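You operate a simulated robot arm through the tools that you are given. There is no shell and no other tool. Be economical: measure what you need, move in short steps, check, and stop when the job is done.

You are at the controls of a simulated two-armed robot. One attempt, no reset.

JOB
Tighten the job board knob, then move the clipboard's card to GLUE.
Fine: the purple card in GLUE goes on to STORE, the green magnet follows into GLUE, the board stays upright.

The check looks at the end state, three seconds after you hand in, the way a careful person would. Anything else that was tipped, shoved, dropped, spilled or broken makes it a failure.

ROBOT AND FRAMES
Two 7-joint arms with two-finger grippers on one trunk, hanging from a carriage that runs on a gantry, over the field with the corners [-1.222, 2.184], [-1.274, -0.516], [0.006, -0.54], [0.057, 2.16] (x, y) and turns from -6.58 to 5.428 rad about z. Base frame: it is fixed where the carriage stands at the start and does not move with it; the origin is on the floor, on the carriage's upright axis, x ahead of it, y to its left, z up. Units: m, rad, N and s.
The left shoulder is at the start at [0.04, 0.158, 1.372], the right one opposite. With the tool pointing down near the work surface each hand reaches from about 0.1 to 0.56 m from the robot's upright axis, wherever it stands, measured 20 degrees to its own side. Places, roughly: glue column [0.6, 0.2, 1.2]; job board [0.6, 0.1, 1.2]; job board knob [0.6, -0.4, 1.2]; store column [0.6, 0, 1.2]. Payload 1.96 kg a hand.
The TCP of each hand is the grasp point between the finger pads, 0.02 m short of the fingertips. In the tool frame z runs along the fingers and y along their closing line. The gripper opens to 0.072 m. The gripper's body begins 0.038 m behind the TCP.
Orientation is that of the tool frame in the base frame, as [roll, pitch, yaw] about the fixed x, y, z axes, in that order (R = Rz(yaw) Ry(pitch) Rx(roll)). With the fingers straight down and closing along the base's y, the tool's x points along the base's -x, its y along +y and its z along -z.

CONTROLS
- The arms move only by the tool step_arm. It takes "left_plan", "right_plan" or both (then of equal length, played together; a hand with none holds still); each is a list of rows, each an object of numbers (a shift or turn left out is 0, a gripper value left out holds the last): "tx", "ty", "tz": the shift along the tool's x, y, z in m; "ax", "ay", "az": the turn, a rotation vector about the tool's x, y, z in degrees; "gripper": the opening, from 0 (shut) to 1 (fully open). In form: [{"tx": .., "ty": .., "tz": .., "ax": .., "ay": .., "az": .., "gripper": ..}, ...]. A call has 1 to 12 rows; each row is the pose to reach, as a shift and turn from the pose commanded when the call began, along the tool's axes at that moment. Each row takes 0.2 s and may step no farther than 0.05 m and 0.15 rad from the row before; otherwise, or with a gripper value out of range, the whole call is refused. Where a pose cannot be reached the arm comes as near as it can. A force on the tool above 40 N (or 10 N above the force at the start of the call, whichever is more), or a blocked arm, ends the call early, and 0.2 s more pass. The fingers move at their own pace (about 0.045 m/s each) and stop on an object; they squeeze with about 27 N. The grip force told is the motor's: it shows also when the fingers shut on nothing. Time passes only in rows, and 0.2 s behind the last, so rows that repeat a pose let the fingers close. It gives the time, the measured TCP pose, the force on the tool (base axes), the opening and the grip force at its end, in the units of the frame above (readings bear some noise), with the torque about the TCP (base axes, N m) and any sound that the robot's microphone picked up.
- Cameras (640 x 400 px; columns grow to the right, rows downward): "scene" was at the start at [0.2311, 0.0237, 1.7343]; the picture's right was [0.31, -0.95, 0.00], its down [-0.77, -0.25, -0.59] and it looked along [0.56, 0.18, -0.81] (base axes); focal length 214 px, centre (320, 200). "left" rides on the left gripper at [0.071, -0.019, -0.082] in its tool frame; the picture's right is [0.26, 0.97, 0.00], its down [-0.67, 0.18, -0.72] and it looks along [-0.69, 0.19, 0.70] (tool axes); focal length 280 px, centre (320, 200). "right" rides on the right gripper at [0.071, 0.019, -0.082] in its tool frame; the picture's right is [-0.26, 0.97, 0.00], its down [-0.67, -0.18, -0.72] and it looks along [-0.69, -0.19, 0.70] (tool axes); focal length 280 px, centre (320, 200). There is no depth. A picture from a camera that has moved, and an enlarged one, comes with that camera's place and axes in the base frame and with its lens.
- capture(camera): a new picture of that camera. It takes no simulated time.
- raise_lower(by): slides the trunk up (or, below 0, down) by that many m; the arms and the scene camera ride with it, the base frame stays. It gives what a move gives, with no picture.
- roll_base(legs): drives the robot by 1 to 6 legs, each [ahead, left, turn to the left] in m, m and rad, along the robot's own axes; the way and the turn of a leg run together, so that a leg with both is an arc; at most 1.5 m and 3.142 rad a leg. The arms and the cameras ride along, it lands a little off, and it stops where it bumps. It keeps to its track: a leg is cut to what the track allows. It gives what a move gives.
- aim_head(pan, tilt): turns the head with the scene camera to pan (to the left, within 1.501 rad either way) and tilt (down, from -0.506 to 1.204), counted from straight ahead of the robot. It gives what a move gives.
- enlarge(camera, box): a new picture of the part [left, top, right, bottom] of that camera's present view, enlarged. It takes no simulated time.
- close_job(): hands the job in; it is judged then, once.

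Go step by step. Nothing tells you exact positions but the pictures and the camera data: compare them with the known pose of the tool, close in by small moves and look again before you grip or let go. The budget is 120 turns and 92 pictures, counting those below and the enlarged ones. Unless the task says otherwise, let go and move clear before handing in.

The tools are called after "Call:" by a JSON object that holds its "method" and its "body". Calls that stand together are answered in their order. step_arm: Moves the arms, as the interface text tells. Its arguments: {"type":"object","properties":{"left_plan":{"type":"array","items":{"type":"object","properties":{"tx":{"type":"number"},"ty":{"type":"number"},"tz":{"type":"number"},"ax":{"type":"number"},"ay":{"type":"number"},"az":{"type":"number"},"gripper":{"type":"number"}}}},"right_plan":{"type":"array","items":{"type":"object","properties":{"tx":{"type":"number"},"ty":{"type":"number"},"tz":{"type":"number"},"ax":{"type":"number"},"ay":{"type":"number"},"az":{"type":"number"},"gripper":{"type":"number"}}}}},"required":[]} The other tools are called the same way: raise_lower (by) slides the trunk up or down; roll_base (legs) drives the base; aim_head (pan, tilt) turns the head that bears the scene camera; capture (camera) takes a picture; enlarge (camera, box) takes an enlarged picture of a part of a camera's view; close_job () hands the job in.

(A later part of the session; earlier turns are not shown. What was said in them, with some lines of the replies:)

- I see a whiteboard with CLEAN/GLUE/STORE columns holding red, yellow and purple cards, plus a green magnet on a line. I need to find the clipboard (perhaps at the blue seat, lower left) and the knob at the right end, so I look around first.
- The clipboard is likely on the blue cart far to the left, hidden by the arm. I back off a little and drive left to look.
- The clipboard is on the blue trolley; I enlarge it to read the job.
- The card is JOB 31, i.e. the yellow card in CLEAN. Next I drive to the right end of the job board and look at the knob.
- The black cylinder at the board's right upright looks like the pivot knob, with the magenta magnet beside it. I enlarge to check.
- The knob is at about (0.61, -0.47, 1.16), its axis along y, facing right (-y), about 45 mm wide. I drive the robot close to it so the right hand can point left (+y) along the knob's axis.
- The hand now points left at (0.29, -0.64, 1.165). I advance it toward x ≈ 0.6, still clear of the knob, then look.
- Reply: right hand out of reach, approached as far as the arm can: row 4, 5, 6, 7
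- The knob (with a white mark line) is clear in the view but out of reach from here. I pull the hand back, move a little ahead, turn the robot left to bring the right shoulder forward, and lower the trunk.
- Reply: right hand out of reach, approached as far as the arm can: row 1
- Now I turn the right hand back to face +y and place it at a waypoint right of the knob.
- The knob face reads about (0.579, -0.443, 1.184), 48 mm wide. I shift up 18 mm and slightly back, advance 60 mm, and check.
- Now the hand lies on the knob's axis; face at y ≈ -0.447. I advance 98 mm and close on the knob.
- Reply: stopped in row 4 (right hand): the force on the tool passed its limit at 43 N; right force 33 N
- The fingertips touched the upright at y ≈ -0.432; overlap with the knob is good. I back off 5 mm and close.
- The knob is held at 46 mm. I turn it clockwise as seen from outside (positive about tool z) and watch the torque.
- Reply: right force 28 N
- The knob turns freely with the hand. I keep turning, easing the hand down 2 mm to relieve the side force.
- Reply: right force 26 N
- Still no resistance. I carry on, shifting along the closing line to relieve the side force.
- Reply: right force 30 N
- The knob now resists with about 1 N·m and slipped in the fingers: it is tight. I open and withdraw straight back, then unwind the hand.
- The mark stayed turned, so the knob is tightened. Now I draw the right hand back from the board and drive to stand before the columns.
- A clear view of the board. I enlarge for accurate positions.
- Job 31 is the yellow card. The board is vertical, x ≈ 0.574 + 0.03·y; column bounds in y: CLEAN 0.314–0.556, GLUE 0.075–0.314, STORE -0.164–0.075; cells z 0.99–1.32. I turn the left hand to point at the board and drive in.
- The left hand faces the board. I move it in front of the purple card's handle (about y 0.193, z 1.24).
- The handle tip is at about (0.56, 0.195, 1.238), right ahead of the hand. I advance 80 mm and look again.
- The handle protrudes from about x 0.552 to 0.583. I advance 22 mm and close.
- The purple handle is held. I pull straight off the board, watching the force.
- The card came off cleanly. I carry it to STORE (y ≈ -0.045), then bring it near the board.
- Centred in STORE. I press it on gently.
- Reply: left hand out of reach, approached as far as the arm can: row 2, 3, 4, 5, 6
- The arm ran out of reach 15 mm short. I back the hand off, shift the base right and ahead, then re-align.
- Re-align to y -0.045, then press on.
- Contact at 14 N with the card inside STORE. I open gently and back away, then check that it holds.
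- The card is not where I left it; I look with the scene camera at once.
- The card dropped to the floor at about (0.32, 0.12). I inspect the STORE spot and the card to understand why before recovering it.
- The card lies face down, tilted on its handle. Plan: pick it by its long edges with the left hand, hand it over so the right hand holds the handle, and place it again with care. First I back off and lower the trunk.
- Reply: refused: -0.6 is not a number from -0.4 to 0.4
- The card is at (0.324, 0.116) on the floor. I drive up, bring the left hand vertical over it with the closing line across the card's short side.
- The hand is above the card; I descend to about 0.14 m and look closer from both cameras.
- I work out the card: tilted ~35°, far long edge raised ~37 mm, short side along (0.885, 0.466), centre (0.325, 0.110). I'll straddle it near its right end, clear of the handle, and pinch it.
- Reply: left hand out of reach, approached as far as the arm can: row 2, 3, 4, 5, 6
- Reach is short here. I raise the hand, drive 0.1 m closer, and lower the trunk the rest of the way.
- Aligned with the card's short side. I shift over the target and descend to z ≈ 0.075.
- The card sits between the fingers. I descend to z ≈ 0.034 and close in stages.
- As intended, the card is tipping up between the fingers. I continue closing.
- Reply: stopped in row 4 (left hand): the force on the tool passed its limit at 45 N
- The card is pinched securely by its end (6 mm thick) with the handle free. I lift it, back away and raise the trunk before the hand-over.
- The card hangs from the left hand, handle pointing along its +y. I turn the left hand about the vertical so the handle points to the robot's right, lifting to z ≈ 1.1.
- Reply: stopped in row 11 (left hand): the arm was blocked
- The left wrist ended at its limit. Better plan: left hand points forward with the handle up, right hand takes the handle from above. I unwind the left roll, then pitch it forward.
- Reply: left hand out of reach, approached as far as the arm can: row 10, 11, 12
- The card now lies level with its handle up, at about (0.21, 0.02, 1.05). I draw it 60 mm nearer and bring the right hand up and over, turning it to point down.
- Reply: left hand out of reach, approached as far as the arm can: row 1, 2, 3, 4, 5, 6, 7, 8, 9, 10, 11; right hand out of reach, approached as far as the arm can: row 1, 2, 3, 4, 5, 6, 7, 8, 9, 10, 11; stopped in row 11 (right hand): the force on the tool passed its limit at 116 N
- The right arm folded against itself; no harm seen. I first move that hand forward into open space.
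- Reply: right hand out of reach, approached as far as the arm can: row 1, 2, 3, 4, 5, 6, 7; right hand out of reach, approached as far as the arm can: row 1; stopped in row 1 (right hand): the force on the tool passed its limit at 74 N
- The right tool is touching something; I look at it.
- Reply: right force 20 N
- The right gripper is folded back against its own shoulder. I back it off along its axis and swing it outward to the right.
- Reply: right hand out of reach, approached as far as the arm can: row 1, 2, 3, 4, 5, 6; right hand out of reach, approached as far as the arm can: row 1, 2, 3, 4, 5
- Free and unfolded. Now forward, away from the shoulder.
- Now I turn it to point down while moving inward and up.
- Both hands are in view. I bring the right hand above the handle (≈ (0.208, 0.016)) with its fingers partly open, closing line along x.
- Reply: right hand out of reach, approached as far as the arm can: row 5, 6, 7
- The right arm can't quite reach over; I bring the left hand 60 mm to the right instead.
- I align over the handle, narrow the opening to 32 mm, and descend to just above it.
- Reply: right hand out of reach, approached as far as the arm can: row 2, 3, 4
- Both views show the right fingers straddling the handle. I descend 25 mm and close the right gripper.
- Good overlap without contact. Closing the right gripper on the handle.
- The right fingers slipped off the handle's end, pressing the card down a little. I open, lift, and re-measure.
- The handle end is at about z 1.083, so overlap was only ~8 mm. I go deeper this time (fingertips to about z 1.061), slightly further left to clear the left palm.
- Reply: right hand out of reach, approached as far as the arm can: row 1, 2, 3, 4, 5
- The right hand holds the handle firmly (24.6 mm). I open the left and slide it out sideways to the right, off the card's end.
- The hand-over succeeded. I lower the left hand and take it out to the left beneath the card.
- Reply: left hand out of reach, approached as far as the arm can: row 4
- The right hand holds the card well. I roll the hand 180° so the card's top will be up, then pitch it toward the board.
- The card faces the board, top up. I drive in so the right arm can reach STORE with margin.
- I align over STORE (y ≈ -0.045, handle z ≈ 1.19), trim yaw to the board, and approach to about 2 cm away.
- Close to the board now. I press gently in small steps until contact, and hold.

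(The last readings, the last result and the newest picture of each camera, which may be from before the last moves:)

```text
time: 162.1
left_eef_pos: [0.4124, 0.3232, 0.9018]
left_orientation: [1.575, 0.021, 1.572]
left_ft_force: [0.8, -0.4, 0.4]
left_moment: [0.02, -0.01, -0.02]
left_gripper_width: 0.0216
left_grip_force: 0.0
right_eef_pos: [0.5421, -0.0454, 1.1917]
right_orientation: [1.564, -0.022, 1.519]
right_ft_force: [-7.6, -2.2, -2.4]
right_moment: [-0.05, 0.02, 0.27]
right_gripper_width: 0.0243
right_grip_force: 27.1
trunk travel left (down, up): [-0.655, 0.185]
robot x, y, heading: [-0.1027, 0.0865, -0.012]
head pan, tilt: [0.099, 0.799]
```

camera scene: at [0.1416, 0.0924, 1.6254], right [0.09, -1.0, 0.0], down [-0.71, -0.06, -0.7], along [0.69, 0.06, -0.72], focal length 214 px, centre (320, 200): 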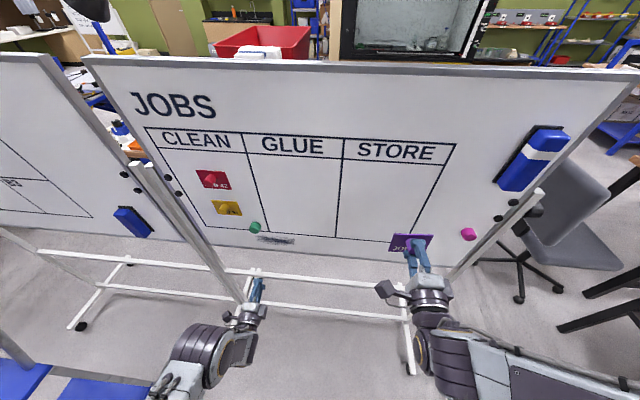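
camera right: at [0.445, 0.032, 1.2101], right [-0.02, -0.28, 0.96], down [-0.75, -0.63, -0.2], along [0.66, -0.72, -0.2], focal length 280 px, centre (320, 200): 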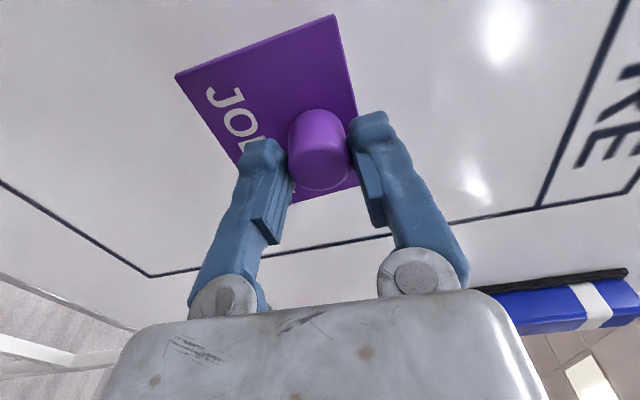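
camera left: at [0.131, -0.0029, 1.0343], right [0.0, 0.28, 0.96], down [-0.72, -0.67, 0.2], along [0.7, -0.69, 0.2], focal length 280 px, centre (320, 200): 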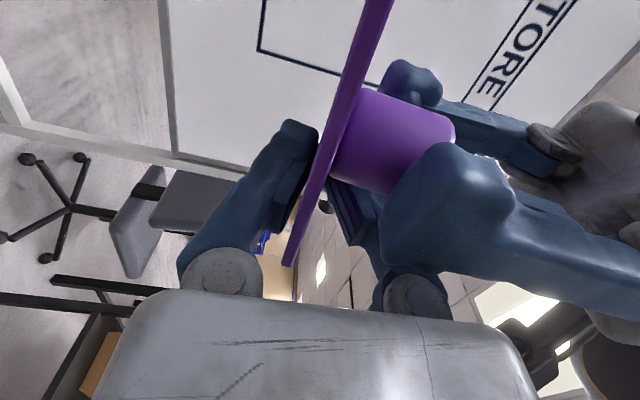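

Contact, but only at the card's left edge (moment +0.27). I rotate the hand back to bring it flush.

Call:
{"method": "step_arm", "body": {"right_plan": [{"ay": 1.0}, {"ay": 2.0, "tz": 0.001}, {"ay": 2.0, "tz": 0.002}, {"ay": 2.0, "tz": 0.002}]}}

```text
time: 163.1
left_eef_pos: [0.4111, 0.3227, 0.901]
left_orientation: [1.577, 0.019, 1.571]
left_ft_force: [-0.3, 0.6, 0.1]
left_moment: [0.0, 0.0, -0.05]
left_gripper_width: 0.0216
left_grip_force: 0.1
right_eef_pos: [0.544, -0.0457, 1.1906]
right_orientation: [1.563, -0.022, 1.552]
right_ft_force: [-13.4, -0.7, -3.9]
right_moment: [0.1, 0.1, -0.47]
right_gripper_width: 0.0243
right_grip_force: 27.1
trunk travel left (down, up): [-0.655, 0.185]
robot x, y, heading: [-0.1024, 0.084, -0.014]
head pan, tilt: [0.099, 0.799]
```

It overshot to the right edge; I trim back 1° and press a little more.

Call:
{"method": "step_arm", "body": {"right_plan": [{"ay": -1.0}, {"ay": -1.0, "tz": 0.001}, {"ay": -1.0, "tz": 0.001}]}}

```text
time: 163.9
left_eef_pos: [0.411, 0.3222, 0.8992]
left_orientation: [1.576, 0.022, 1.571]
left_ft_force: [-0.3, 0.2, -0.3]
left_moment: [0.01, -0.05, 0.01]
left_gripper_width: 0.0217
left_grip_force: 0.0
right_eef_pos: [0.5439, -0.0451, 1.1928]
right_orientation: [1.564, -0.023, 1.535]
right_ft_force: [-16.9, 0.9, -1.4]
right_moment: [0.02, 0.0, 0.46]
right_gripper_width: 0.0242
right_grip_force: 26.4
trunk travel left (down, up): [-0.655, 0.185]
robot x, y, heading: [-0.1012, 0.089, -0.012]
head pan, tilt: [0.099, 0.799]
```

Within half a degree of flush. I trim +0.5°, then open just slightly and check that the card holds by itself.

Call:
{"method": "step_arm", "body": {"right_plan": [{"ay": 0.5}, {"ay": 0.5}, {"ay": 0.5, "gripper": 0.4}, {"ay": 0.5, "gripper": 0.4}, {"ay": 0.5, "gripper": 0.4}]}}

Call:
{"method": "capture", "body": {"camera": "right"}}

```text
time: 165.1
left_eef_pos: [0.4134, 0.323, 0.901]
left_orientation: [1.572, 0.021, 1.571]
left_ft_force: [-0.1, 0.6, 0.6]
left_moment: [0.0, 0.01, -0.02]
left_gripper_width: 0.0214
left_grip_force: 0.1
right_eef_pos: [0.5455, -0.0449, 1.1931]
right_orientation: [1.562, -0.022, 1.544]
right_ft_force: [0.1, -0.3, -0.6]
right_moment: [-0.01, -0.03, 0.03]
right_gripper_width: 0.029
right_grip_force: 0.2
trunk travel left (down, up): [-0.655, 0.185]
robot x, y, heading: [-0.0994, 0.0862, -0.011]
head pan, tilt: [0.099, 0.799]
```

```text
16 pictures are left
camera right: at [0.4649, 0.0274, 1.2123], right [-0.02, -0.28, 0.96], down [-0.73, -0.65, -0.2], along [0.68, -0.71, -0.2], focal length 280 px, centre (320, 200)
```

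right: 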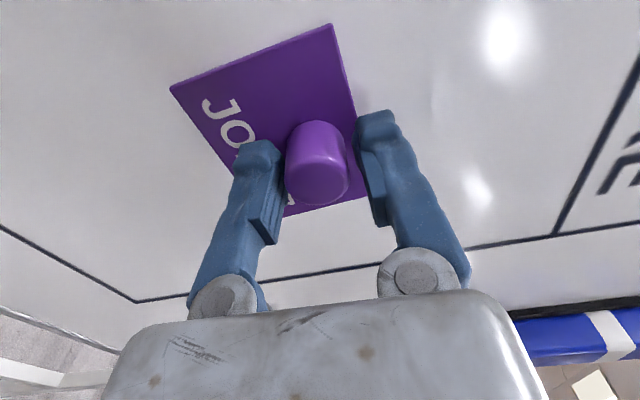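

The handle may be resting on the lower finger; I test by lowering the hand 5 mm while staying around the handle.

Call:
{"method": "step_arm", "body": {"right_plan": [{"ty": -0.003, "gripper": 0.5}, {"ty": -0.005, "gripper": 0.55}, {"ty": -0.005, "gripper": 0.55}, {"ty": -0.005, "gripper": 0.55}]}}

Call:
{"method": "capture", "body": {"camera": "right"}}

```text
time: 166.1
left_eef_pos: [0.4128, 0.3223, 0.9013]
left_orientation: [1.574, 0.02, 1.57]
left_ft_force: [0.1, -0.2, -0.2]
left_moment: [0.03, -0.01, -0.03]
left_gripper_width: 0.0216
left_grip_force: 0.1
right_eef_pos: [0.5447, -0.0467, 1.1875]
right_orientation: [1.562, -0.023, 1.542]
right_ft_force: [-1.0, -0.5, -0.5]
right_moment: [0.04, 0.01, -0.02]
right_gripper_width: 0.0397
right_grip_force: 0.0
trunk travel left (down, up): [-0.655, 0.185]
robot x, y, heading: [-0.1017, 0.0843, -0.01]
head pan, tilt: [0.099, 0.799]
```

```text
15 pictures are left
camera right: at [0.4651, 0.0277, 1.2074], right [-0.02, -0.28, 0.96], down [-0.73, -0.65, -0.2], along [0.68, -0.71, -0.2], focal length 280 px, centre (320, 200)
```

right: 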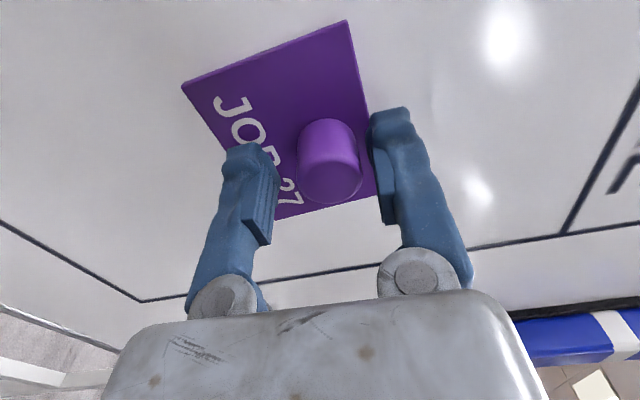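

The card holds on the board by itself. I open fully, re-centre and retreat straight back.

Call:
{"method": "step_arm", "body": {"right_plan": [{"ty": 0.005, "gripper": 1.0}, {"ty": 0.005, "gripper": 1.0}, {"ty": 0.005}, {"ty": 0.005, "tz": -0.02}, {"ty": 0.005, "tz": -0.05}, {"ty": 0.005, "tz": -0.09}, {"ty": 0.005, "tz": -0.14}, {"ty": 0.005, "tz": -0.14}]}}

Call:
{"method": "capture", "body": {"camera": "scene"}}

```text
time: 167.9
left_eef_pos: [0.4134, 0.3231, 0.9011]
left_orientation: [1.575, 0.021, 1.57]
left_ft_force: [0.6, -0.2, -0.7]
left_moment: [0.0, 0.01, 0.02]
left_gripper_width: 0.0217
left_grip_force: 0.1
right_eef_pos: [0.4088, -0.0428, 1.1926]
right_orientation: [1.562, -0.021, 1.54]
right_ft_force: [-0.5, -0.1, -0.2]
right_moment: [0.04, 0.02, -0.01]
right_gripper_width: 0.072
right_grip_force: 0.2
trunk travel left (down, up): [-0.655, 0.185]
robot x, y, heading: [-0.1019, 0.0878, -0.01]
head pan, tilt: [0.099, 0.799]
```

```text
14 pictures are left
camera scene: at [0.1416, 0.0924, 1.6255], right [0.09, -1.0, 0.0], down [-0.71, -0.06, -0.7], along [0.69, 0.06, -0.72], focal length 214 px, centre (320, 200)
```

scene: 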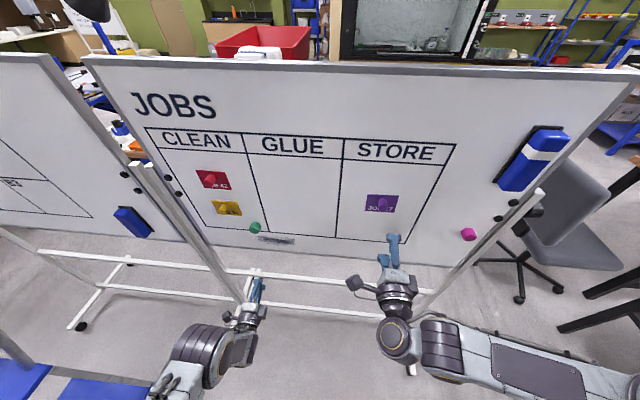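

Purple is safely in STORE, upright. Now the left hand goes in front of the yellow JOB 31 handle (about y 0.435, z 1.115), trimmed to the board's yaw.

Call:
{"method": "step_arm", "body": {"left_plan": [{"tx": 0.018, "ty": 0.036, "ay": -0.5, "gripper": 1.0}, {"tx": 0.037, "ty": 0.072, "ay": -1}, {"tx": 0.056, "ty": 0.107, "ay": -1.5}, {"tx": 0.075, "ty": 0.143, "ay": -1.5}, {"tx": 0.093, "ty": 0.178, "ay": -1.5}, {"tx": 0.112, "ty": 0.214, "tz": 0.02, "ay": -1.5}, {"tx": 0.112, "ty": 0.214, "tz": 0.045, "ay": -1.5}, {"tx": 0.112, "ty": 0.214, "tz": 0.045, "ay": -1.5}]}}

Call:
{"method": "capture", "body": {"camera": "left"}}

Call:
{"method": "enlarge", "body": {"camera": "scene", "box": [180, 150, 300, 250]}}

```text
time: 169.7
left_eef_pos: [0.4605, 0.4397, 1.1134]
left_orientation: [1.572, 0.021, 1.546]
left_ft_force: [-0.7, 0.0, 0.2]
left_moment: [0.0, -0.03, -0.01]
left_gripper_width: 0.072
left_grip_force: 0.1
right_eef_pos: [0.4078, -0.0439, 1.1939]
right_orientation: [1.562, -0.022, 1.542]
right_ft_force: [-0.3, -0.4, 0.1]
right_moment: [0.01, -0.04, -0.02]
right_gripper_width: 0.0719
right_grip_force: 0.1
trunk travel left (down, up): [-0.655, 0.185]
robot x, y, heading: [-0.1024, 0.0856, -0.013]
head pan, tilt: [0.099, 0.799]
```

```text
13 pictures are left
camera left: at [0.379, 0.5132, 1.0934], right [0.01, 0.28, 0.96], down [-0.73, -0.65, 0.2], along [0.68, -0.7, 0.2], focal length 280 px, centre (320, 200)
```

left: 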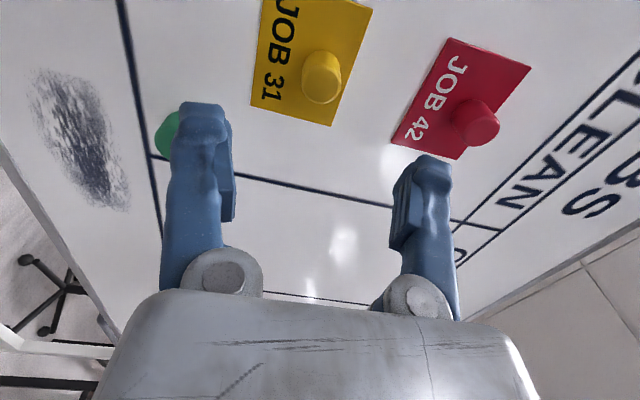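

```text
4.00 times, centred on (240, 200) of scene
camera zoom: at [0.1416, 0.0924, 1.6255], right [0.09, -1.0, 0.0], down [-0.71, -0.06, -0.7], along [0.69, 0.06, -0.72], focal length 858 px, centre (640, 200)
```

zoom: 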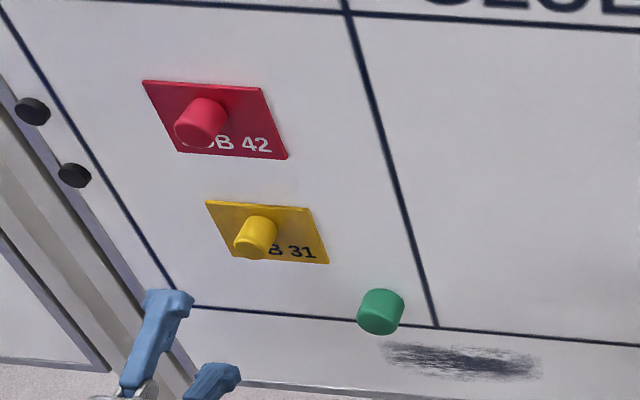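

Aligned vertically; handle is slightly right. I shift 6 mm and advance 60 mm for a check.

Call:
{"method": "step_arm", "body": {"left_plan": [{"tx": -0.006, "ty": 0.001, "tz": 0.03}, {"tx": -0.006, "ty": 0.001, "tz": 0.06}, {"tx": -0.006, "ty": 0.001, "tz": 0.06}]}}

Call:
{"method": "capture", "body": {"camera": "left"}}

```text
time: 170.5
left_eef_pos: [0.519, 0.4331, 1.114]
left_orientation: [1.572, 0.022, 1.543]
left_ft_force: [0.2, -1.1, 0.7]
left_moment: [-0.03, -0.02, 0.03]
left_gripper_width: 0.0719
left_grip_force: 0.0
right_eef_pos: [0.4093, -0.0421, 1.1917]
right_orientation: [1.564, -0.023, 1.542]
right_ft_force: [-0.3, -0.4, -0.3]
right_moment: [0.01, 0.03, 0.01]
right_gripper_width: 0.0716
right_grip_force: 0.0
trunk travel left (down, up): [-0.655, 0.185]
robot x, y, heading: [-0.0994, 0.0868, -0.005]
head pan, tilt: [0.099, 0.799]
```

```text
11 pictures are left
camera left: at [0.4392, 0.5055, 1.0935], right [0.01, 0.28, 0.96], down [-0.73, -0.65, 0.2], along [0.68, -0.7, 0.2], focal length 280 px, centre (320, 200)
```

left: 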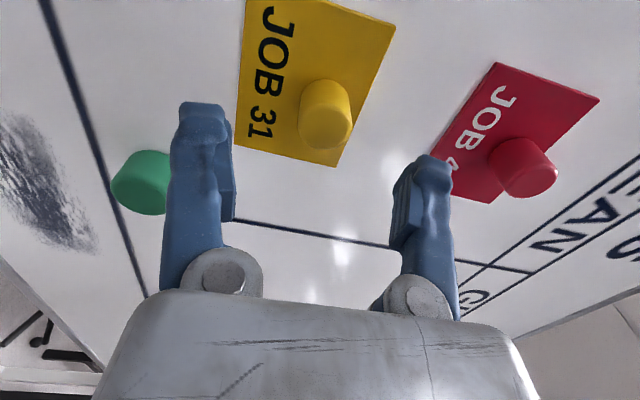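

Well aligned (4 mm up, 2 mm left to trim). I advance 34 mm and close on the yellow handle.

Call:
{"method": "step_arm", "body": {"left_plan": [{"tx": 0.002, "ty": 0.004, "tz": 0.015}, {"tx": 0.002, "ty": 0.004, "tz": 0.033}, {"tx": 0.002, "ty": 0.004, "tz": 0.033, "gripper": 0.5}, {"tx": 0.002, "ty": 0.004, "tz": 0.033, "gripper": 0.3}, {"tx": 0.002, "ty": 0.004, "tz": 0.033, "gripper": 0.15}, {"tx": 0.002, "ty": 0.004, "tz": 0.033, "gripper": 0.1}, {"tx": 0.002, "ty": 0.004, "tz": 0.033, "gripper": 0.1}]}}

Call:
{"method": "step_arm", "body": {"left_plan": [{"tz": -0.004}, {"tz": -0.01}, {"tz": -0.02}, {"tz": -0.035}, {"tz": -0.055}, {"tz": -0.055}]}}

Call:
{"method": "capture", "body": {"camera": "left"}}

```text
time: 172.1
left_eef_pos: [0.5524, 0.4352, 1.1185]
left_orientation: [1.571, 0.022, 1.543]
left_ft_force: [0.7, 0.8, -0.2]
left_moment: [-0.06, 0.05, 0.04]
left_gripper_width: 0.0244
left_grip_force: 27.2
right_eef_pos: [0.4089, -0.0423, 1.1922]
right_orientation: [1.562, -0.022, 1.542]
right_ft_force: [0.2, -0.2, 0.0]
right_moment: [0.01, -0.01, 0.05]
right_gripper_width: 0.072
right_grip_force: 0.0
trunk travel left (down, up): [-0.655, 0.185]
robot x, y, heading: [-0.0991, 0.0892, -0.011]
head pan, tilt: [0.099, 0.799]
```

```text
time: 173.5
left_eef_pos: [0.4963, 0.4357, 1.1188]
left_orientation: [1.572, 0.02, 1.542]
left_ft_force: [-0.5, -0.6, -0.3]
left_moment: [0.02, -0.01, 0.0]
left_gripper_width: 0.0242
left_grip_force: 27.1
right_eef_pos: [0.4098, -0.0424, 1.1928]
right_orientation: [1.563, -0.022, 1.542]
right_ft_force: [0.2, -0.2, 0.4]
right_moment: [0.0, -0.01, 0.02]
right_gripper_width: 0.0719
right_grip_force: 0.2
trunk travel left (down, up): [-0.655, 0.185]
robot x, y, heading: [-0.0983, 0.0874, -0.01]
head pan, tilt: [0.099, 0.799]
```

```text
10 pictures are left
camera left: at [0.4173, 0.5079, 1.0995], right [0.01, 0.28, 0.96], down [-0.73, -0.65, 0.2], along [0.68, -0.71, 0.2], focal length 280 px, centre (320, 200)
```

left: 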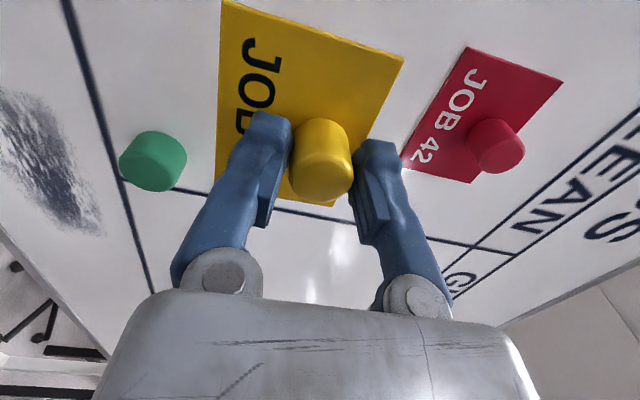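

Yellow is off cleanly. I carry it to GLUE (y ≈ 0.195, z ≈ 1.19) and press gently, checking the moment for flushness.

Call:
{"method": "step_arm", "body": {"left_plan": [{"tx": -0.04, "ty": 0.012}, {"tx": -0.08, "ty": 0.024}, {"tx": -0.12, "ty": 0.036}, {"tx": -0.16, "ty": 0.048}, {"tx": -0.2, "ty": 0.06}, {"tx": -0.24, "ty": 0.07}, {"tx": -0.24, "ty": 0.07, "tz": 0.025}, {"tx": -0.24, "ty": 0.07, "tz": 0.045}, {"tx": -0.24, "ty": 0.07, "tz": 0.045}]}}

Call:
{"method": "step_arm", "body": {"left_plan": [{"tz": 0.005}, {"tz": 0.009}, {"tz": 0.012}, {"tz": 0.014}, {"tz": 0.014}]}}

```text
time: 175.5
left_eef_pos: [0.5342, 0.1949, 1.1931]
left_orientation: [1.573, 0.021, 1.546]
left_ft_force: [0.8, 0.1, -0.6]
left_moment: [-0.02, 0.0, 0.02]
left_gripper_width: 0.0243
left_grip_force: 26.7
right_eef_pos: [0.4087, -0.0422, 1.1925]
right_orientation: [1.561, -0.023, 1.542]
right_ft_force: [-0.9, 0.9, 0.1]
right_moment: [-0.03, -0.01, 0.01]
right_gripper_width: 0.0716
right_grip_force: 0.1
trunk travel left (down, up): [-0.655, 0.185]
robot x, y, heading: [-0.1012, 0.0858, -0.016]
head pan, tilt: [0.099, 0.799]
```

```text
time: 176.7
left_eef_pos: [0.5475, 0.1948, 1.1935]
left_orientation: [1.573, 0.02, 1.542]
left_ft_force: [-17.8, 0.1, 7.4]
left_moment: [0.0, -0.08, -0.03]
left_gripper_width: 0.0245
left_grip_force: 27.3
right_eef_pos: [0.4069, -0.042, 1.1934]
right_orientation: [1.563, -0.024, 1.544]
right_ft_force: [-1.0, 0.2, 0.0]
right_moment: [0.02, -0.02, 0.01]
right_gripper_width: 0.0722
right_grip_force: 0.1
trunk travel left (down, up): [-0.655, 0.185]
robot x, y, heading: [-0.1024, 0.0862, -0.013]
head pan, tilt: [0.099, 0.799]
```

Flush contact (moments near zero at 18 N). I open slightly, lower the hand 5 mm as a hold test, and look.

Call:
{"method": "step_arm", "body": {"left_plan": [{}, {"gripper": 0.42}, {"gripper": 0.42}, {"ty": -0.003, "gripper": 0.5}, {"ty": -0.005, "gripper": 0.55}, {"ty": -0.005, "gripper": 0.55}]}}

Call:
{"method": "capture", "body": {"camera": "left"}}

```text
time: 178.1
left_eef_pos: [0.5514, 0.1954, 1.1883]
left_orientation: [1.572, 0.022, 1.545]
left_ft_force: [0.1, 0.7, 0.5]
left_moment: [-0.01, 0.01, 0.0]
left_gripper_width: 0.0396
left_grip_force: 0.0
right_eef_pos: [0.4096, -0.0419, 1.1926]
right_orientation: [1.56, -0.023, 1.544]
right_ft_force: [-0.2, -0.2, 0.3]
right_moment: [0.0, 0.0, -0.01]
right_gripper_width: 0.0719
right_grip_force: 0.0
trunk travel left (down, up): [-0.655, 0.185]
robot x, y, heading: [-0.1012, 0.0809, -0.015]
head pan, tilt: [0.099, 0.799]
```

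```text
9 pictures are left
camera left: at [0.47, 0.2684, 1.1691], right [0.01, 0.28, 0.96], down [-0.73, -0.65, 0.2], along [0.68, -0.7, 0.2], focal length 280 px, centre (320, 200)
```

left: 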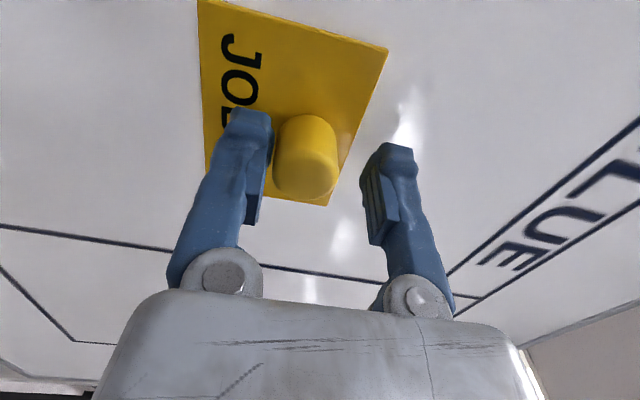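

The handle is now resting on the lower finger, so the magnet has not taken. I close again at once to secure it.

Call:
{"method": "step_arm", "body": {"left_plan": [{"gripper": 0.35}, {"gripper": 0.2}, {"gripper": 0.1}, {"gripper": 0.1}, {"gripper": 0.1}]}}

Call:
{"method": "capture", "body": {"camera": "left"}}

```text
time: 179.3
left_eef_pos: [0.5503, 0.1953, 1.1895]
left_orientation: [1.571, 0.019, 1.543]
left_ft_force: [1.2, 0.2, -0.4]
left_moment: [-0.04, 0.04, 0.06]
left_gripper_width: 0.0242
left_grip_force: 27.2
right_eef_pos: [0.4081, -0.0414, 1.1924]
right_orientation: [1.561, -0.023, 1.543]
right_ft_force: [0.2, 0.9, 0.2]
right_moment: [-0.03, -0.02, 0.02]
right_gripper_width: 0.072
right_grip_force: 0.1
trunk travel left (down, up): [-0.655, 0.185]
robot x, y, heading: [-0.0995, 0.0858, -0.008]
head pan, tilt: [0.099, 0.799]
```

```text
8 pictures are left
camera left: at [0.47, 0.2684, 1.1691], right [0.01, 0.28, 0.96], down [-0.73, -0.65, 0.2], along [0.68, -0.7, 0.2], focal length 280 px, centre (320, 200)
```

left: 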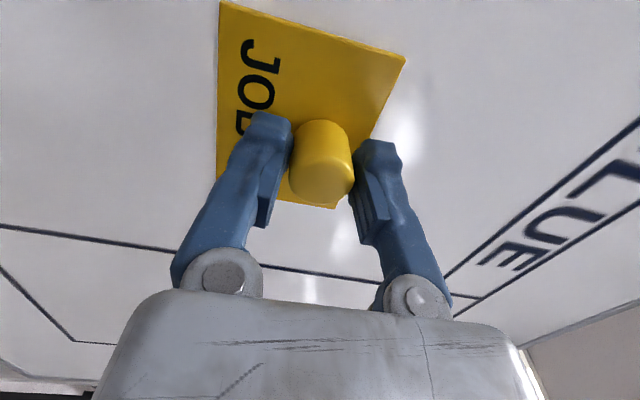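

Secured again. I press anew and hold it for about two seconds before testing.

Call:
{"method": "step_arm", "body": {"left_plan": [{"tz": 0.002}, {"tz": 0.004}, {"tz": 0.005}, {"tz": 0.005, "ay": 0.4}, {"tz": 0.005, "ay": -0.4}, {"tz": 0.005, "ax": 0.4}, {"tz": 0.005, "ax": -0.4}, {"tz": 0.005}, {"tz": 0.005}, {"tz": 0.005}, {"tz": 0.005}]}}

```text
time: 181.7
left_eef_pos: [0.5543, 0.194, 1.1879]
left_orientation: [1.573, 0.022, 1.542]
left_ft_force: [-5.8, -2.1, 2.6]
left_moment: [-0.02, -0.03, 0.0]
left_gripper_width: 0.024
left_grip_force: 27.1
right_eef_pos: [0.4097, -0.042, 1.1934]
right_orientation: [1.563, -0.022, 1.543]
right_ft_force: [0.1, -0.3, -0.5]
right_moment: [0.02, -0.01, -0.02]
right_gripper_width: 0.0723
right_grip_force: 0.1
trunk travel left (down, up): [-0.655, 0.185]
robot x, y, heading: [-0.0981, 0.0933, -0.01]
head pan, tilt: [0.099, 0.799]
```

Call:
{"method": "step_arm", "body": {"left_plan": [{"tz": 0.002}, {"tz": 0.002}, {"tz": 0.002}, {"tz": 0.002}, {"tz": 0.002}, {"tz": 0.0}, {"tz": -0.001}, {"tz": -0.001, "gripper": 0.37}, {"tz": -0.001, "gripper": 0.4}, {"tz": -0.001, "gripper": 0.4}, {"tz": -0.001, "gripper": 0.4}]}}

Call:
{"method": "capture", "body": {"camera": "left"}}

```text
time: 184.1
left_eef_pos: [0.5519, 0.1935, 1.1873]
left_orientation: [1.573, 0.022, 1.542]
left_ft_force: [-0.4, 0.2, -0.9]
left_moment: [-0.02, 0.03, 0.0]
left_gripper_width: 0.029
left_grip_force: 0.8
right_eef_pos: [0.4087, -0.0413, 1.1934]
right_orientation: [1.564, -0.024, 1.543]
right_ft_force: [-0.5, -0.2, -0.3]
right_moment: [0.04, -0.01, -0.03]
right_gripper_width: 0.0718
right_grip_force: 0.2
trunk travel left (down, up): [-0.655, 0.185]
robot x, y, heading: [-0.0963, 0.0847, -0.012]
head pan, tilt: [0.099, 0.799]
```

```text
7 pictures are left
camera left: at [0.473, 0.2669, 1.1677], right [0.01, 0.28, 0.96], down [-0.73, -0.65, 0.2], along [0.68, -0.7, 0.2], focal length 280 px, centre (320, 200)
```

left: 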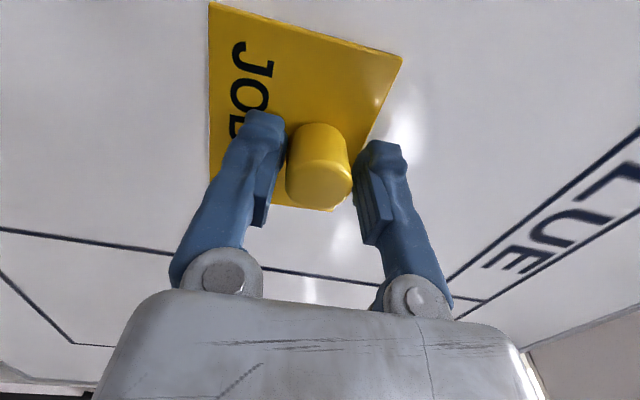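

The picture is ambiguous; I test by touch: raising the hand 5 mm — a held card resists, a loose one just rides up.

Call:
{"method": "step_arm", "body": {"left_plan": [{"ty": 0.002}, {"ty": 0.004}, {"ty": 0.005}, {"ty": 0.005}]}}

```text
time: 185.1
left_eef_pos: [0.5537, 0.1935, 1.1923]
left_orientation: [1.573, 0.022, 1.544]
left_ft_force: [0.3, -0.8, -2.9]
left_moment: [-0.04, 0.02, -0.02]
left_gripper_width: 0.0299
left_grip_force: 0.6
right_eef_pos: [0.4094, -0.0419, 1.1932]
right_orientation: [1.561, -0.024, 1.542]
right_ft_force: [-0.1, 0.1, -0.2]
right_moment: [-0.02, -0.01, 0.02]
right_gripper_width: 0.072
right_grip_force: 0.0
trunk travel left (down, up): [-0.655, 0.185]
robot x, y, heading: [-0.1018, 0.0855, -0.015]
head pan, tilt: [0.099, 0.799]
```

It resists with ~3 N, so the magnet is likely holding. I centre the hand, open wider and look.

Call:
{"method": "step_arm", "body": {"left_plan": [{"ty": -0.003}, {"ty": -0.003, "gripper": 0.6}, {"ty": -0.003, "gripper": 0.6}, {"ty": -0.003, "gripper": 0.6}]}}

Call:
{"method": "capture", "body": {"camera": "left"}}

```text
time: 186.1
left_eef_pos: [0.5516, 0.1942, 1.1889]
left_orientation: [1.573, 0.022, 1.545]
left_ft_force: [0.0, -0.5, -0.6]
left_moment: [0.01, -0.01, 0.01]
left_gripper_width: 0.0433
left_grip_force: 0.0
right_eef_pos: [0.4086, -0.0427, 1.1935]
right_orientation: [1.561, -0.024, 1.544]
right_ft_force: [-0.1, -0.2, 0.7]
right_moment: [0.01, -0.01, -0.01]
right_gripper_width: 0.072
right_grip_force: 0.0
trunk travel left (down, up): [-0.655, 0.185]
robot x, y, heading: [-0.0972, 0.0856, -0.015]
head pan, tilt: [0.099, 0.799]
```

```text
6 pictures are left
camera left: at [0.4723, 0.2675, 1.1694], right [0.01, 0.28, 0.96], down [-0.73, -0.65, 0.2], along [0.68, -0.7, 0.2], focal length 280 px, centre (320, 200)
```

left: 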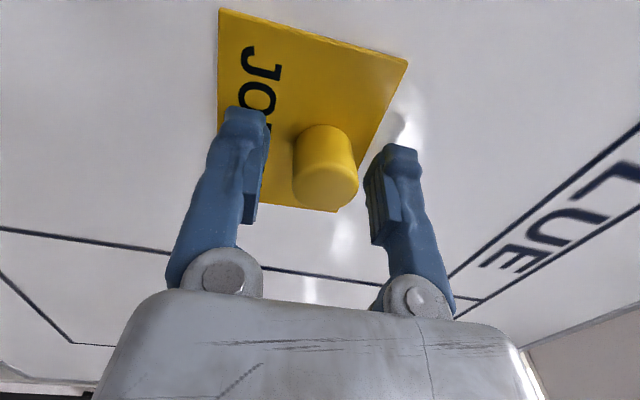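

Clear gaps around the handle: the yellow card now holds in GLUE. I open, retreat, and move to the green magnet (about y 0.356, z 1.028).

Call:
{"method": "step_arm", "body": {"left_plan": [{"ty": 0.003, "gripper": 1.0}, {"ty": 0.003}, {"ty": 0.003, "tz": -0.02}, {"ty": 0.003, "tz": -0.05}, {"ty": 0.003, "tz": -0.085}, {"tx": 0.03, "ty": -0.03, "tz": -0.085}, {"tx": 0.06, "ty": -0.06, "tz": -0.085}, {"tx": 0.09, "ty": -0.09, "tz": -0.085}, {"tx": 0.12, "ty": -0.12, "tz": -0.085}, {"tx": 0.145, "ty": -0.145, "tz": -0.085}, {"tx": 0.163, "ty": -0.16, "tz": -0.075}, {"tx": 0.163, "ty": -0.16, "tz": -0.06}]}}

Call:
{"method": "capture", "body": {"camera": "left"}}

```text
time: 188.7
left_eef_pos: [0.4962, 0.3548, 1.0252]
left_orientation: [1.572, 0.02, 1.544]
left_ft_force: [-0.4, 0.1, -0.2]
left_moment: [0.03, -0.03, 0.02]
left_gripper_width: 0.072
left_grip_force: 0.0
right_eef_pos: [0.4078, -0.0415, 1.1917]
right_orientation: [1.561, -0.023, 1.543]
right_ft_force: [0.1, 1.1, 0.1]
right_moment: [0.01, -0.03, -0.04]
right_gripper_width: 0.0721
right_grip_force: 0.1
trunk travel left (down, up): [-0.655, 0.185]
robot x, y, heading: [-0.1032, 0.0856, -0.011]
head pan, tilt: [0.099, 0.799]
```

```text
5 pictures are left
camera left: at [0.4161, 0.4275, 1.0052], right [0.01, 0.28, 0.96], down [-0.73, -0.65, 0.2], along [0.68, -0.71, 0.2], focal length 280 px, centre (320, 200)
```

left: 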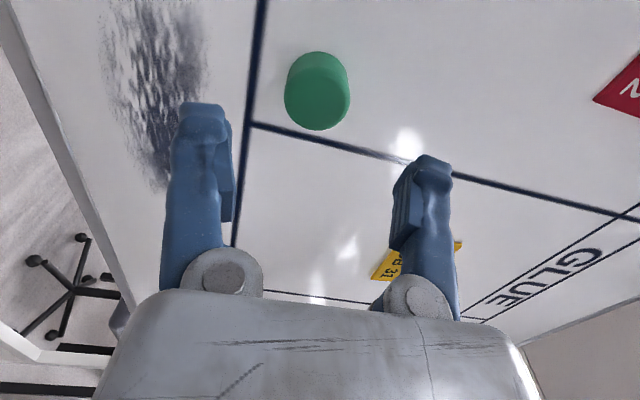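

The green magnet (~36 mm wide) is straight ahead. I advance 54 mm, close on it, and pull off.

Call:
{"method": "step_arm", "body": {"left_plan": [{"tx": 0.003, "tz": 0.03}, {"tx": 0.003, "tz": 0.045}, {"tx": 0.003, "tz": 0.054}, {"tx": 0.003, "tz": 0.054, "gripper": 0.5}, {"tx": 0.003, "tz": 0.054, "gripper": 0.35}, {"tx": 0.003, "tz": 0.054, "gripper": 0.2}, {"tx": 0.003, "tz": 0.054, "gripper": 0.2}, {"tx": 0.003, "tz": 0.054, "gripper": 0.2}]}}

Call:
{"method": "step_arm", "body": {"left_plan": [{"tz": -0.004}, {"tz": -0.01}, {"tz": -0.02}, {"tz": -0.035}, {"tz": -0.05}, {"tz": -0.05}]}}

```text
time: 190.5
left_eef_pos: [0.551, 0.3561, 1.0263]
left_orientation: [1.573, 0.023, 1.544]
left_ft_force: [-0.1, -1.2, -0.3]
left_moment: [-0.01, 0.02, -0.01]
left_gripper_width: 0.0343
left_grip_force: 26.6
right_eef_pos: [0.4086, -0.0422, 1.1928]
right_orientation: [1.563, -0.023, 1.543]
right_ft_force: [-0.1, 0.3, 0.3]
right_moment: [0.0, -0.01, -0.01]
right_gripper_width: 0.0723
right_grip_force: 0.2
trunk travel left (down, up): [-0.655, 0.185]
robot x, y, heading: [-0.1014, 0.085, -0.007]
head pan, tilt: [0.099, 0.799]
```

```text
time: 191.9
left_eef_pos: [0.5018, 0.3586, 1.0254]
left_orientation: [1.572, 0.02, 1.543]
left_ft_force: [0.4, 1.0, -0.3]
left_moment: [-0.01, -0.01, 0.02]
left_gripper_width: 0.0341
left_grip_force: 27.1
right_eef_pos: [0.4091, -0.043, 1.1922]
right_orientation: [1.562, -0.026, 1.542]
right_ft_force: [0.5, 0.0, 0.3]
right_moment: [0.0, -0.03, 0.0]
right_gripper_width: 0.0717
right_grip_force: 0.1
trunk travel left (down, up): [-0.655, 0.185]
robot x, y, heading: [-0.0998, 0.0838, -0.011]
head pan, tilt: [0.099, 0.799]
```

The green magnet is in hand (34 mm). I carry it to GLUE below the yellow card (y ≈ 0.195, z ≈ 1.06) and press on.

Call:
{"method": "step_arm", "body": {"left_plan": [{"tx": -0.04, "ty": 0.009}, {"tx": -0.08, "ty": 0.018}, {"tx": -0.12, "ty": 0.027}, {"tx": -0.162, "ty": 0.035}, {"tx": -0.162, "ty": 0.035, "tz": 0.025}, {"tx": -0.162, "ty": 0.035, "tz": 0.04}, {"tx": -0.162, "ty": 0.035, "tz": 0.04}]}}

Call:
{"method": "step_arm", "body": {"left_plan": [{"tz": 0.005}, {"tz": 0.009}, {"tz": 0.012}, {"tz": 0.012}, {"tz": 0.012}]}}

```text
time: 193.5
left_eef_pos: [0.5375, 0.1955, 1.0636]
left_orientation: [1.572, 0.02, 1.542]
left_ft_force: [0.0, 0.4, -0.5]
left_moment: [-0.01, 0.0, 0.02]
left_gripper_width: 0.0339
left_grip_force: 27.3
right_eef_pos: [0.4089, -0.0425, 1.1926]
right_orientation: [1.561, -0.022, 1.543]
right_ft_force: [-0.1, 0.6, -0.5]
right_moment: [0.0, -0.01, 0.0]
right_gripper_width: 0.072
right_grip_force: 0.1
trunk travel left (down, up): [-0.655, 0.185]
robot x, y, heading: [-0.1019, 0.085, -0.015]
head pan, tilt: [0.099, 0.799]
```

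```text
time: 194.7
left_eef_pos: [0.5475, 0.1969, 1.0647]
left_orientation: [1.574, 0.022, 1.543]
left_ft_force: [-7.8, 0.6, 2.8]
left_moment: [-0.05, -0.04, -0.02]
left_gripper_width: 0.0342
left_grip_force: 26.8
right_eef_pos: [0.4078, -0.0429, 1.193]
right_orientation: [1.561, -0.024, 1.542]
right_ft_force: [-0.1, 0.3, 0.1]
right_moment: [0.03, 0.0, 0.0]
right_gripper_width: 0.0722
right_grip_force: 0.1
trunk travel left (down, up): [-0.655, 0.185]
robot x, y, heading: [-0.1023, 0.087, -0.014]
head pan, tilt: [0.099, 0.799]
```

Contact. I press a bit more with a slight wiggle for two seconds, relax, and open slightly.

Call:
{"method": "step_arm", "body": {"left_plan": [{"tz": 0.003}, {"tz": 0.003, "ay": 0.4}, {"tz": 0.003, "ay": -0.4}, {"tz": 0.003, "ax": 0.4}, {"tz": 0.003, "ax": -0.4}, {"tz": 0.003}, {"tz": 0.003}, {"tz": 0.001}, {"tz": -0.001}, {"tz": -0.001, "gripper": 0.5}, {"tz": -0.001, "gripper": 0.53}, {"tz": -0.001, "gripper": 0.53}]}}

Call:
{"method": "step_arm", "body": {"left_plan": [{"ty": 0.002}, {"ty": 0.004}, {"ty": 0.005}, {"ty": 0.005}]}}

```text
time: 197.3
left_eef_pos: [0.5472, 0.196, 1.0644]
left_orientation: [1.574, 0.02, 1.541]
left_ft_force: [-0.3, 0.2, -0.2]
left_moment: [0.0, -0.02, -0.02]
left_gripper_width: 0.0386
left_grip_force: 0.5
right_eef_pos: [0.4091, -0.0429, 1.1934]
right_orientation: [1.563, -0.021, 1.543]
right_ft_force: [-0.5, -0.5, 0.6]
right_moment: [0.03, 0.01, 0.0]
right_gripper_width: 0.072
right_grip_force: 0.0
trunk travel left (down, up): [-0.655, 0.185]
robot x, y, heading: [-0.0995, 0.0852, -0.012]
head pan, tilt: [0.099, 0.799]
```

```text
time: 198.3
left_eef_pos: [0.5475, 0.1966, 1.069]
left_orientation: [1.574, 0.02, 1.544]
left_ft_force: [0.3, 0.1, -3.4]
left_moment: [0.0, 0.05, 0.0]
left_gripper_width: 0.0404
left_grip_force: 1.4
right_eef_pos: [0.4087, -0.0416, 1.1931]
right_orientation: [1.562, -0.023, 1.544]
right_ft_force: [-0.4, 0.2, 0.3]
right_moment: [-0.01, 0.02, 0.01]
right_gripper_width: 0.072
right_grip_force: 0.0
trunk travel left (down, up): [-0.655, 0.185]
robot x, y, heading: [-0.1008, 0.0824, -0.012]
head pan, tilt: [0.099, 0.799]
```

It resists with 3.4 N: holding. I re-centre, open more and verify by picture.

Call:
{"method": "step_arm", "body": {"left_plan": [{"ty": -0.003}, {"ty": -0.003, "gripper": 0.8}, {"ty": -0.003, "gripper": 0.8}, {"ty": -0.003, "gripper": 0.8}]}}

Call:
{"method": "capture", "body": {"camera": "left"}}

```text
time: 199.3
left_eef_pos: [0.5478, 0.1961, 1.0665]
left_orientation: [1.573, 0.021, 1.545]
left_ft_force: [-0.2, -0.2, 0.4]
left_moment: [0.0, 0.03, -0.01]
left_gripper_width: 0.0576
left_grip_force: 0.1
right_eef_pos: [0.4073, -0.0423, 1.1935]
right_orientation: [1.562, -0.024, 1.543]
right_ft_force: [1.1, 0.3, -0.4]
right_moment: [0.0, 0.01, 0.01]
right_gripper_width: 0.0722
right_grip_force: 0.1
trunk travel left (down, up): [-0.655, 0.185]
robot x, y, heading: [-0.104, 0.0859, -0.015]
head pan, tilt: [0.099, 0.799]
```

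```text
4 pictures are left
camera left: at [0.4676, 0.2688, 1.0474], right [0.01, 0.28, 0.96], down [-0.73, -0.65, 0.2], along [0.68, -0.7, 0.2], focal length 280 px, centre (320, 200)
```

left: 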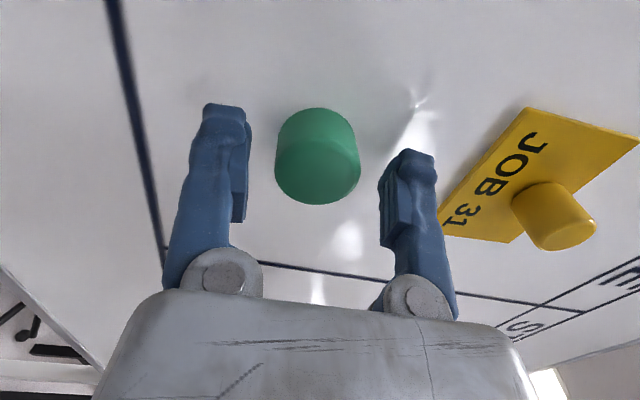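

The green magnet holds freely with the yellow card above it. I retreat both hands, back the robot away, and check the whole board.

Call:
{"method": "step_arm", "body": {"left_plan": [{"gripper": 1.0}, {"tz": -0.02}, {"tz": -0.05}, {"tz": -0.09}, {"tz": -0.12}, {"tz": -0.12}]}}

Call:
{"method": "roll_base", "body": {"legs": [[-0.2, 0, 0]]}}

Call:
{"method": "aim_head", "body": {"pan": 0.0, "tilt": 0.6}}

Call:
{"method": "capture", "body": {"camera": "scene"}}

```text
time: 200.7
left_eef_pos: [0.4299, 0.1998, 1.0682]
left_orientation: [1.573, 0.023, 1.543]
left_ft_force: [-0.3, -0.2, -0.2]
left_moment: [0.01, 0.0, -0.01]
left_gripper_width: 0.0718
left_grip_force: 0.1
right_eef_pos: [0.4099, -0.0429, 1.1925]
right_orientation: [1.563, -0.021, 1.542]
right_ft_force: [-0.4, 0.0, 0.0]
right_moment: [0.02, -0.02, -0.01]
right_gripper_width: 0.0722
right_grip_force: 0.0
trunk travel left (down, up): [-0.655, 0.185]
robot x, y, heading: [-0.1012, 0.0891, -0.015]
head pan, tilt: [0.099, 0.799]
```

```text
time: 202.3
left_eef_pos: [0.2359, 0.2025, 1.0683]
left_orientation: [1.574, 0.021, 1.541]
left_ft_force: [0.0, 0.3, -0.3]
left_moment: [-0.03, 0.02, -0.05]
left_gripper_width: 0.0718
left_grip_force: 0.0
right_eef_pos: [0.2132, -0.0393, 1.1925]
right_orientation: [1.563, -0.022, 1.542]
right_ft_force: [0.2, 0.6, 0.0]
right_moment: [-0.04, 0.02, 0.02]
right_gripper_width: 0.0723
right_grip_force: 0.1
trunk travel left (down, up): [-0.655, 0.185]
robot x, y, heading: [-0.2965, 0.0848, -0.017]
head pan, tilt: [0.099, 0.799]
```

```text
time: 203.0
left_eef_pos: [0.2358, 0.2022, 1.0672]
left_orientation: [1.571, 0.02, 1.542]
left_ft_force: [0.0, -0.9, -0.5]
left_moment: [-0.01, 0.01, 0.0]
left_gripper_width: 0.0719
left_grip_force: 0.1
right_eef_pos: [0.2141, -0.0405, 1.1929]
right_orientation: [1.564, -0.022, 1.542]
right_ft_force: [-0.4, 0.7, 0.2]
right_moment: [0.0, -0.03, 0.01]
right_gripper_width: 0.072
right_grip_force: 0.1
trunk travel left (down, up): [-0.655, 0.185]
robot x, y, heading: [-0.2924, 0.0853, -0.012]
head pan, tilt: [0.0, 0.6]
```

```text
3 pictures are left
camera scene: at [-0.0447, 0.0866, 1.6423], right [-0.01, -1.0, 0.0], down [-0.57, 0.01, -0.82], along [0.82, -0.01, -0.57], focal length 214 px, centre (320, 200)
```

scene: 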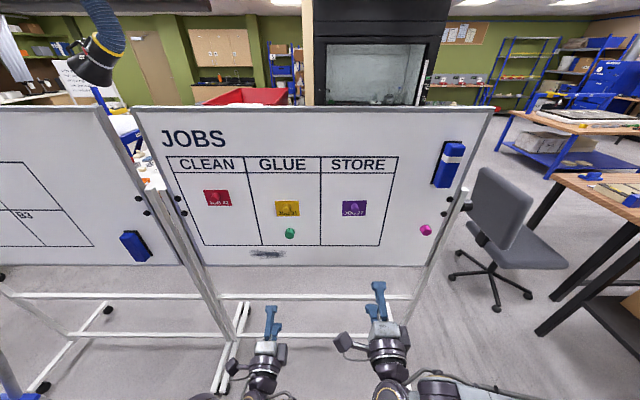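

Red stays in CLEAN, yellow and green are in GLUE, purple is in STORE, and the board is upright. One closer look before handing in.

Call:
{"method": "enlarge", "body": {"camera": "scene", "box": [150, 100, 490, 300]}}

```text
1.88 times, centred on (320, 200) of scene
camera zoom: at [-0.0447, 0.0866, 1.6423], right [-0.01, -1.0, 0.0], down [-0.57, 0.01, -0.82], along [0.82, -0.01, -0.57], focal length 404 px, centre (320, 200)
```

zoom: 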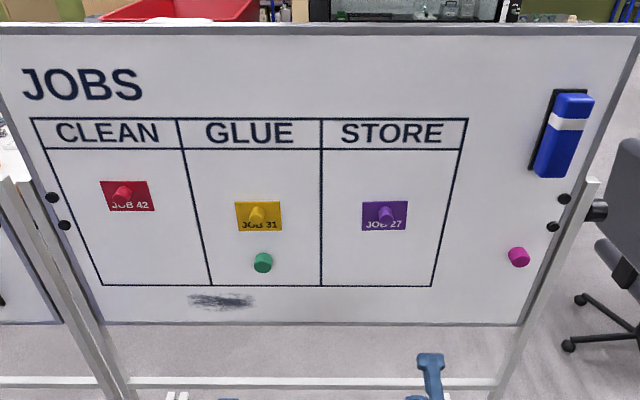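

Everything is in place and both hands are clear, so I hand the job in.

Call:
{"method": "close_job", "body": {}}

```text
The job is handed in.
```

The job is handed in, but the purple card fell to the floor once along the way. At the last look everything was in place:

- **Knob:** it turned about 100° clockwise and stopped with about 1 N·m of resistance.
- **Yellow card:** JOB 31, the card named on the clipboard, is in GLUE.
- **Green magnet:** in GLUE, below the yellow card.
- **Purple card:** JOB 27 is in STORE. It dropped on my first try at placing it there; I picked it up and set it again, and it held.
- **Board:** upright, with the red card still in CLEAN.
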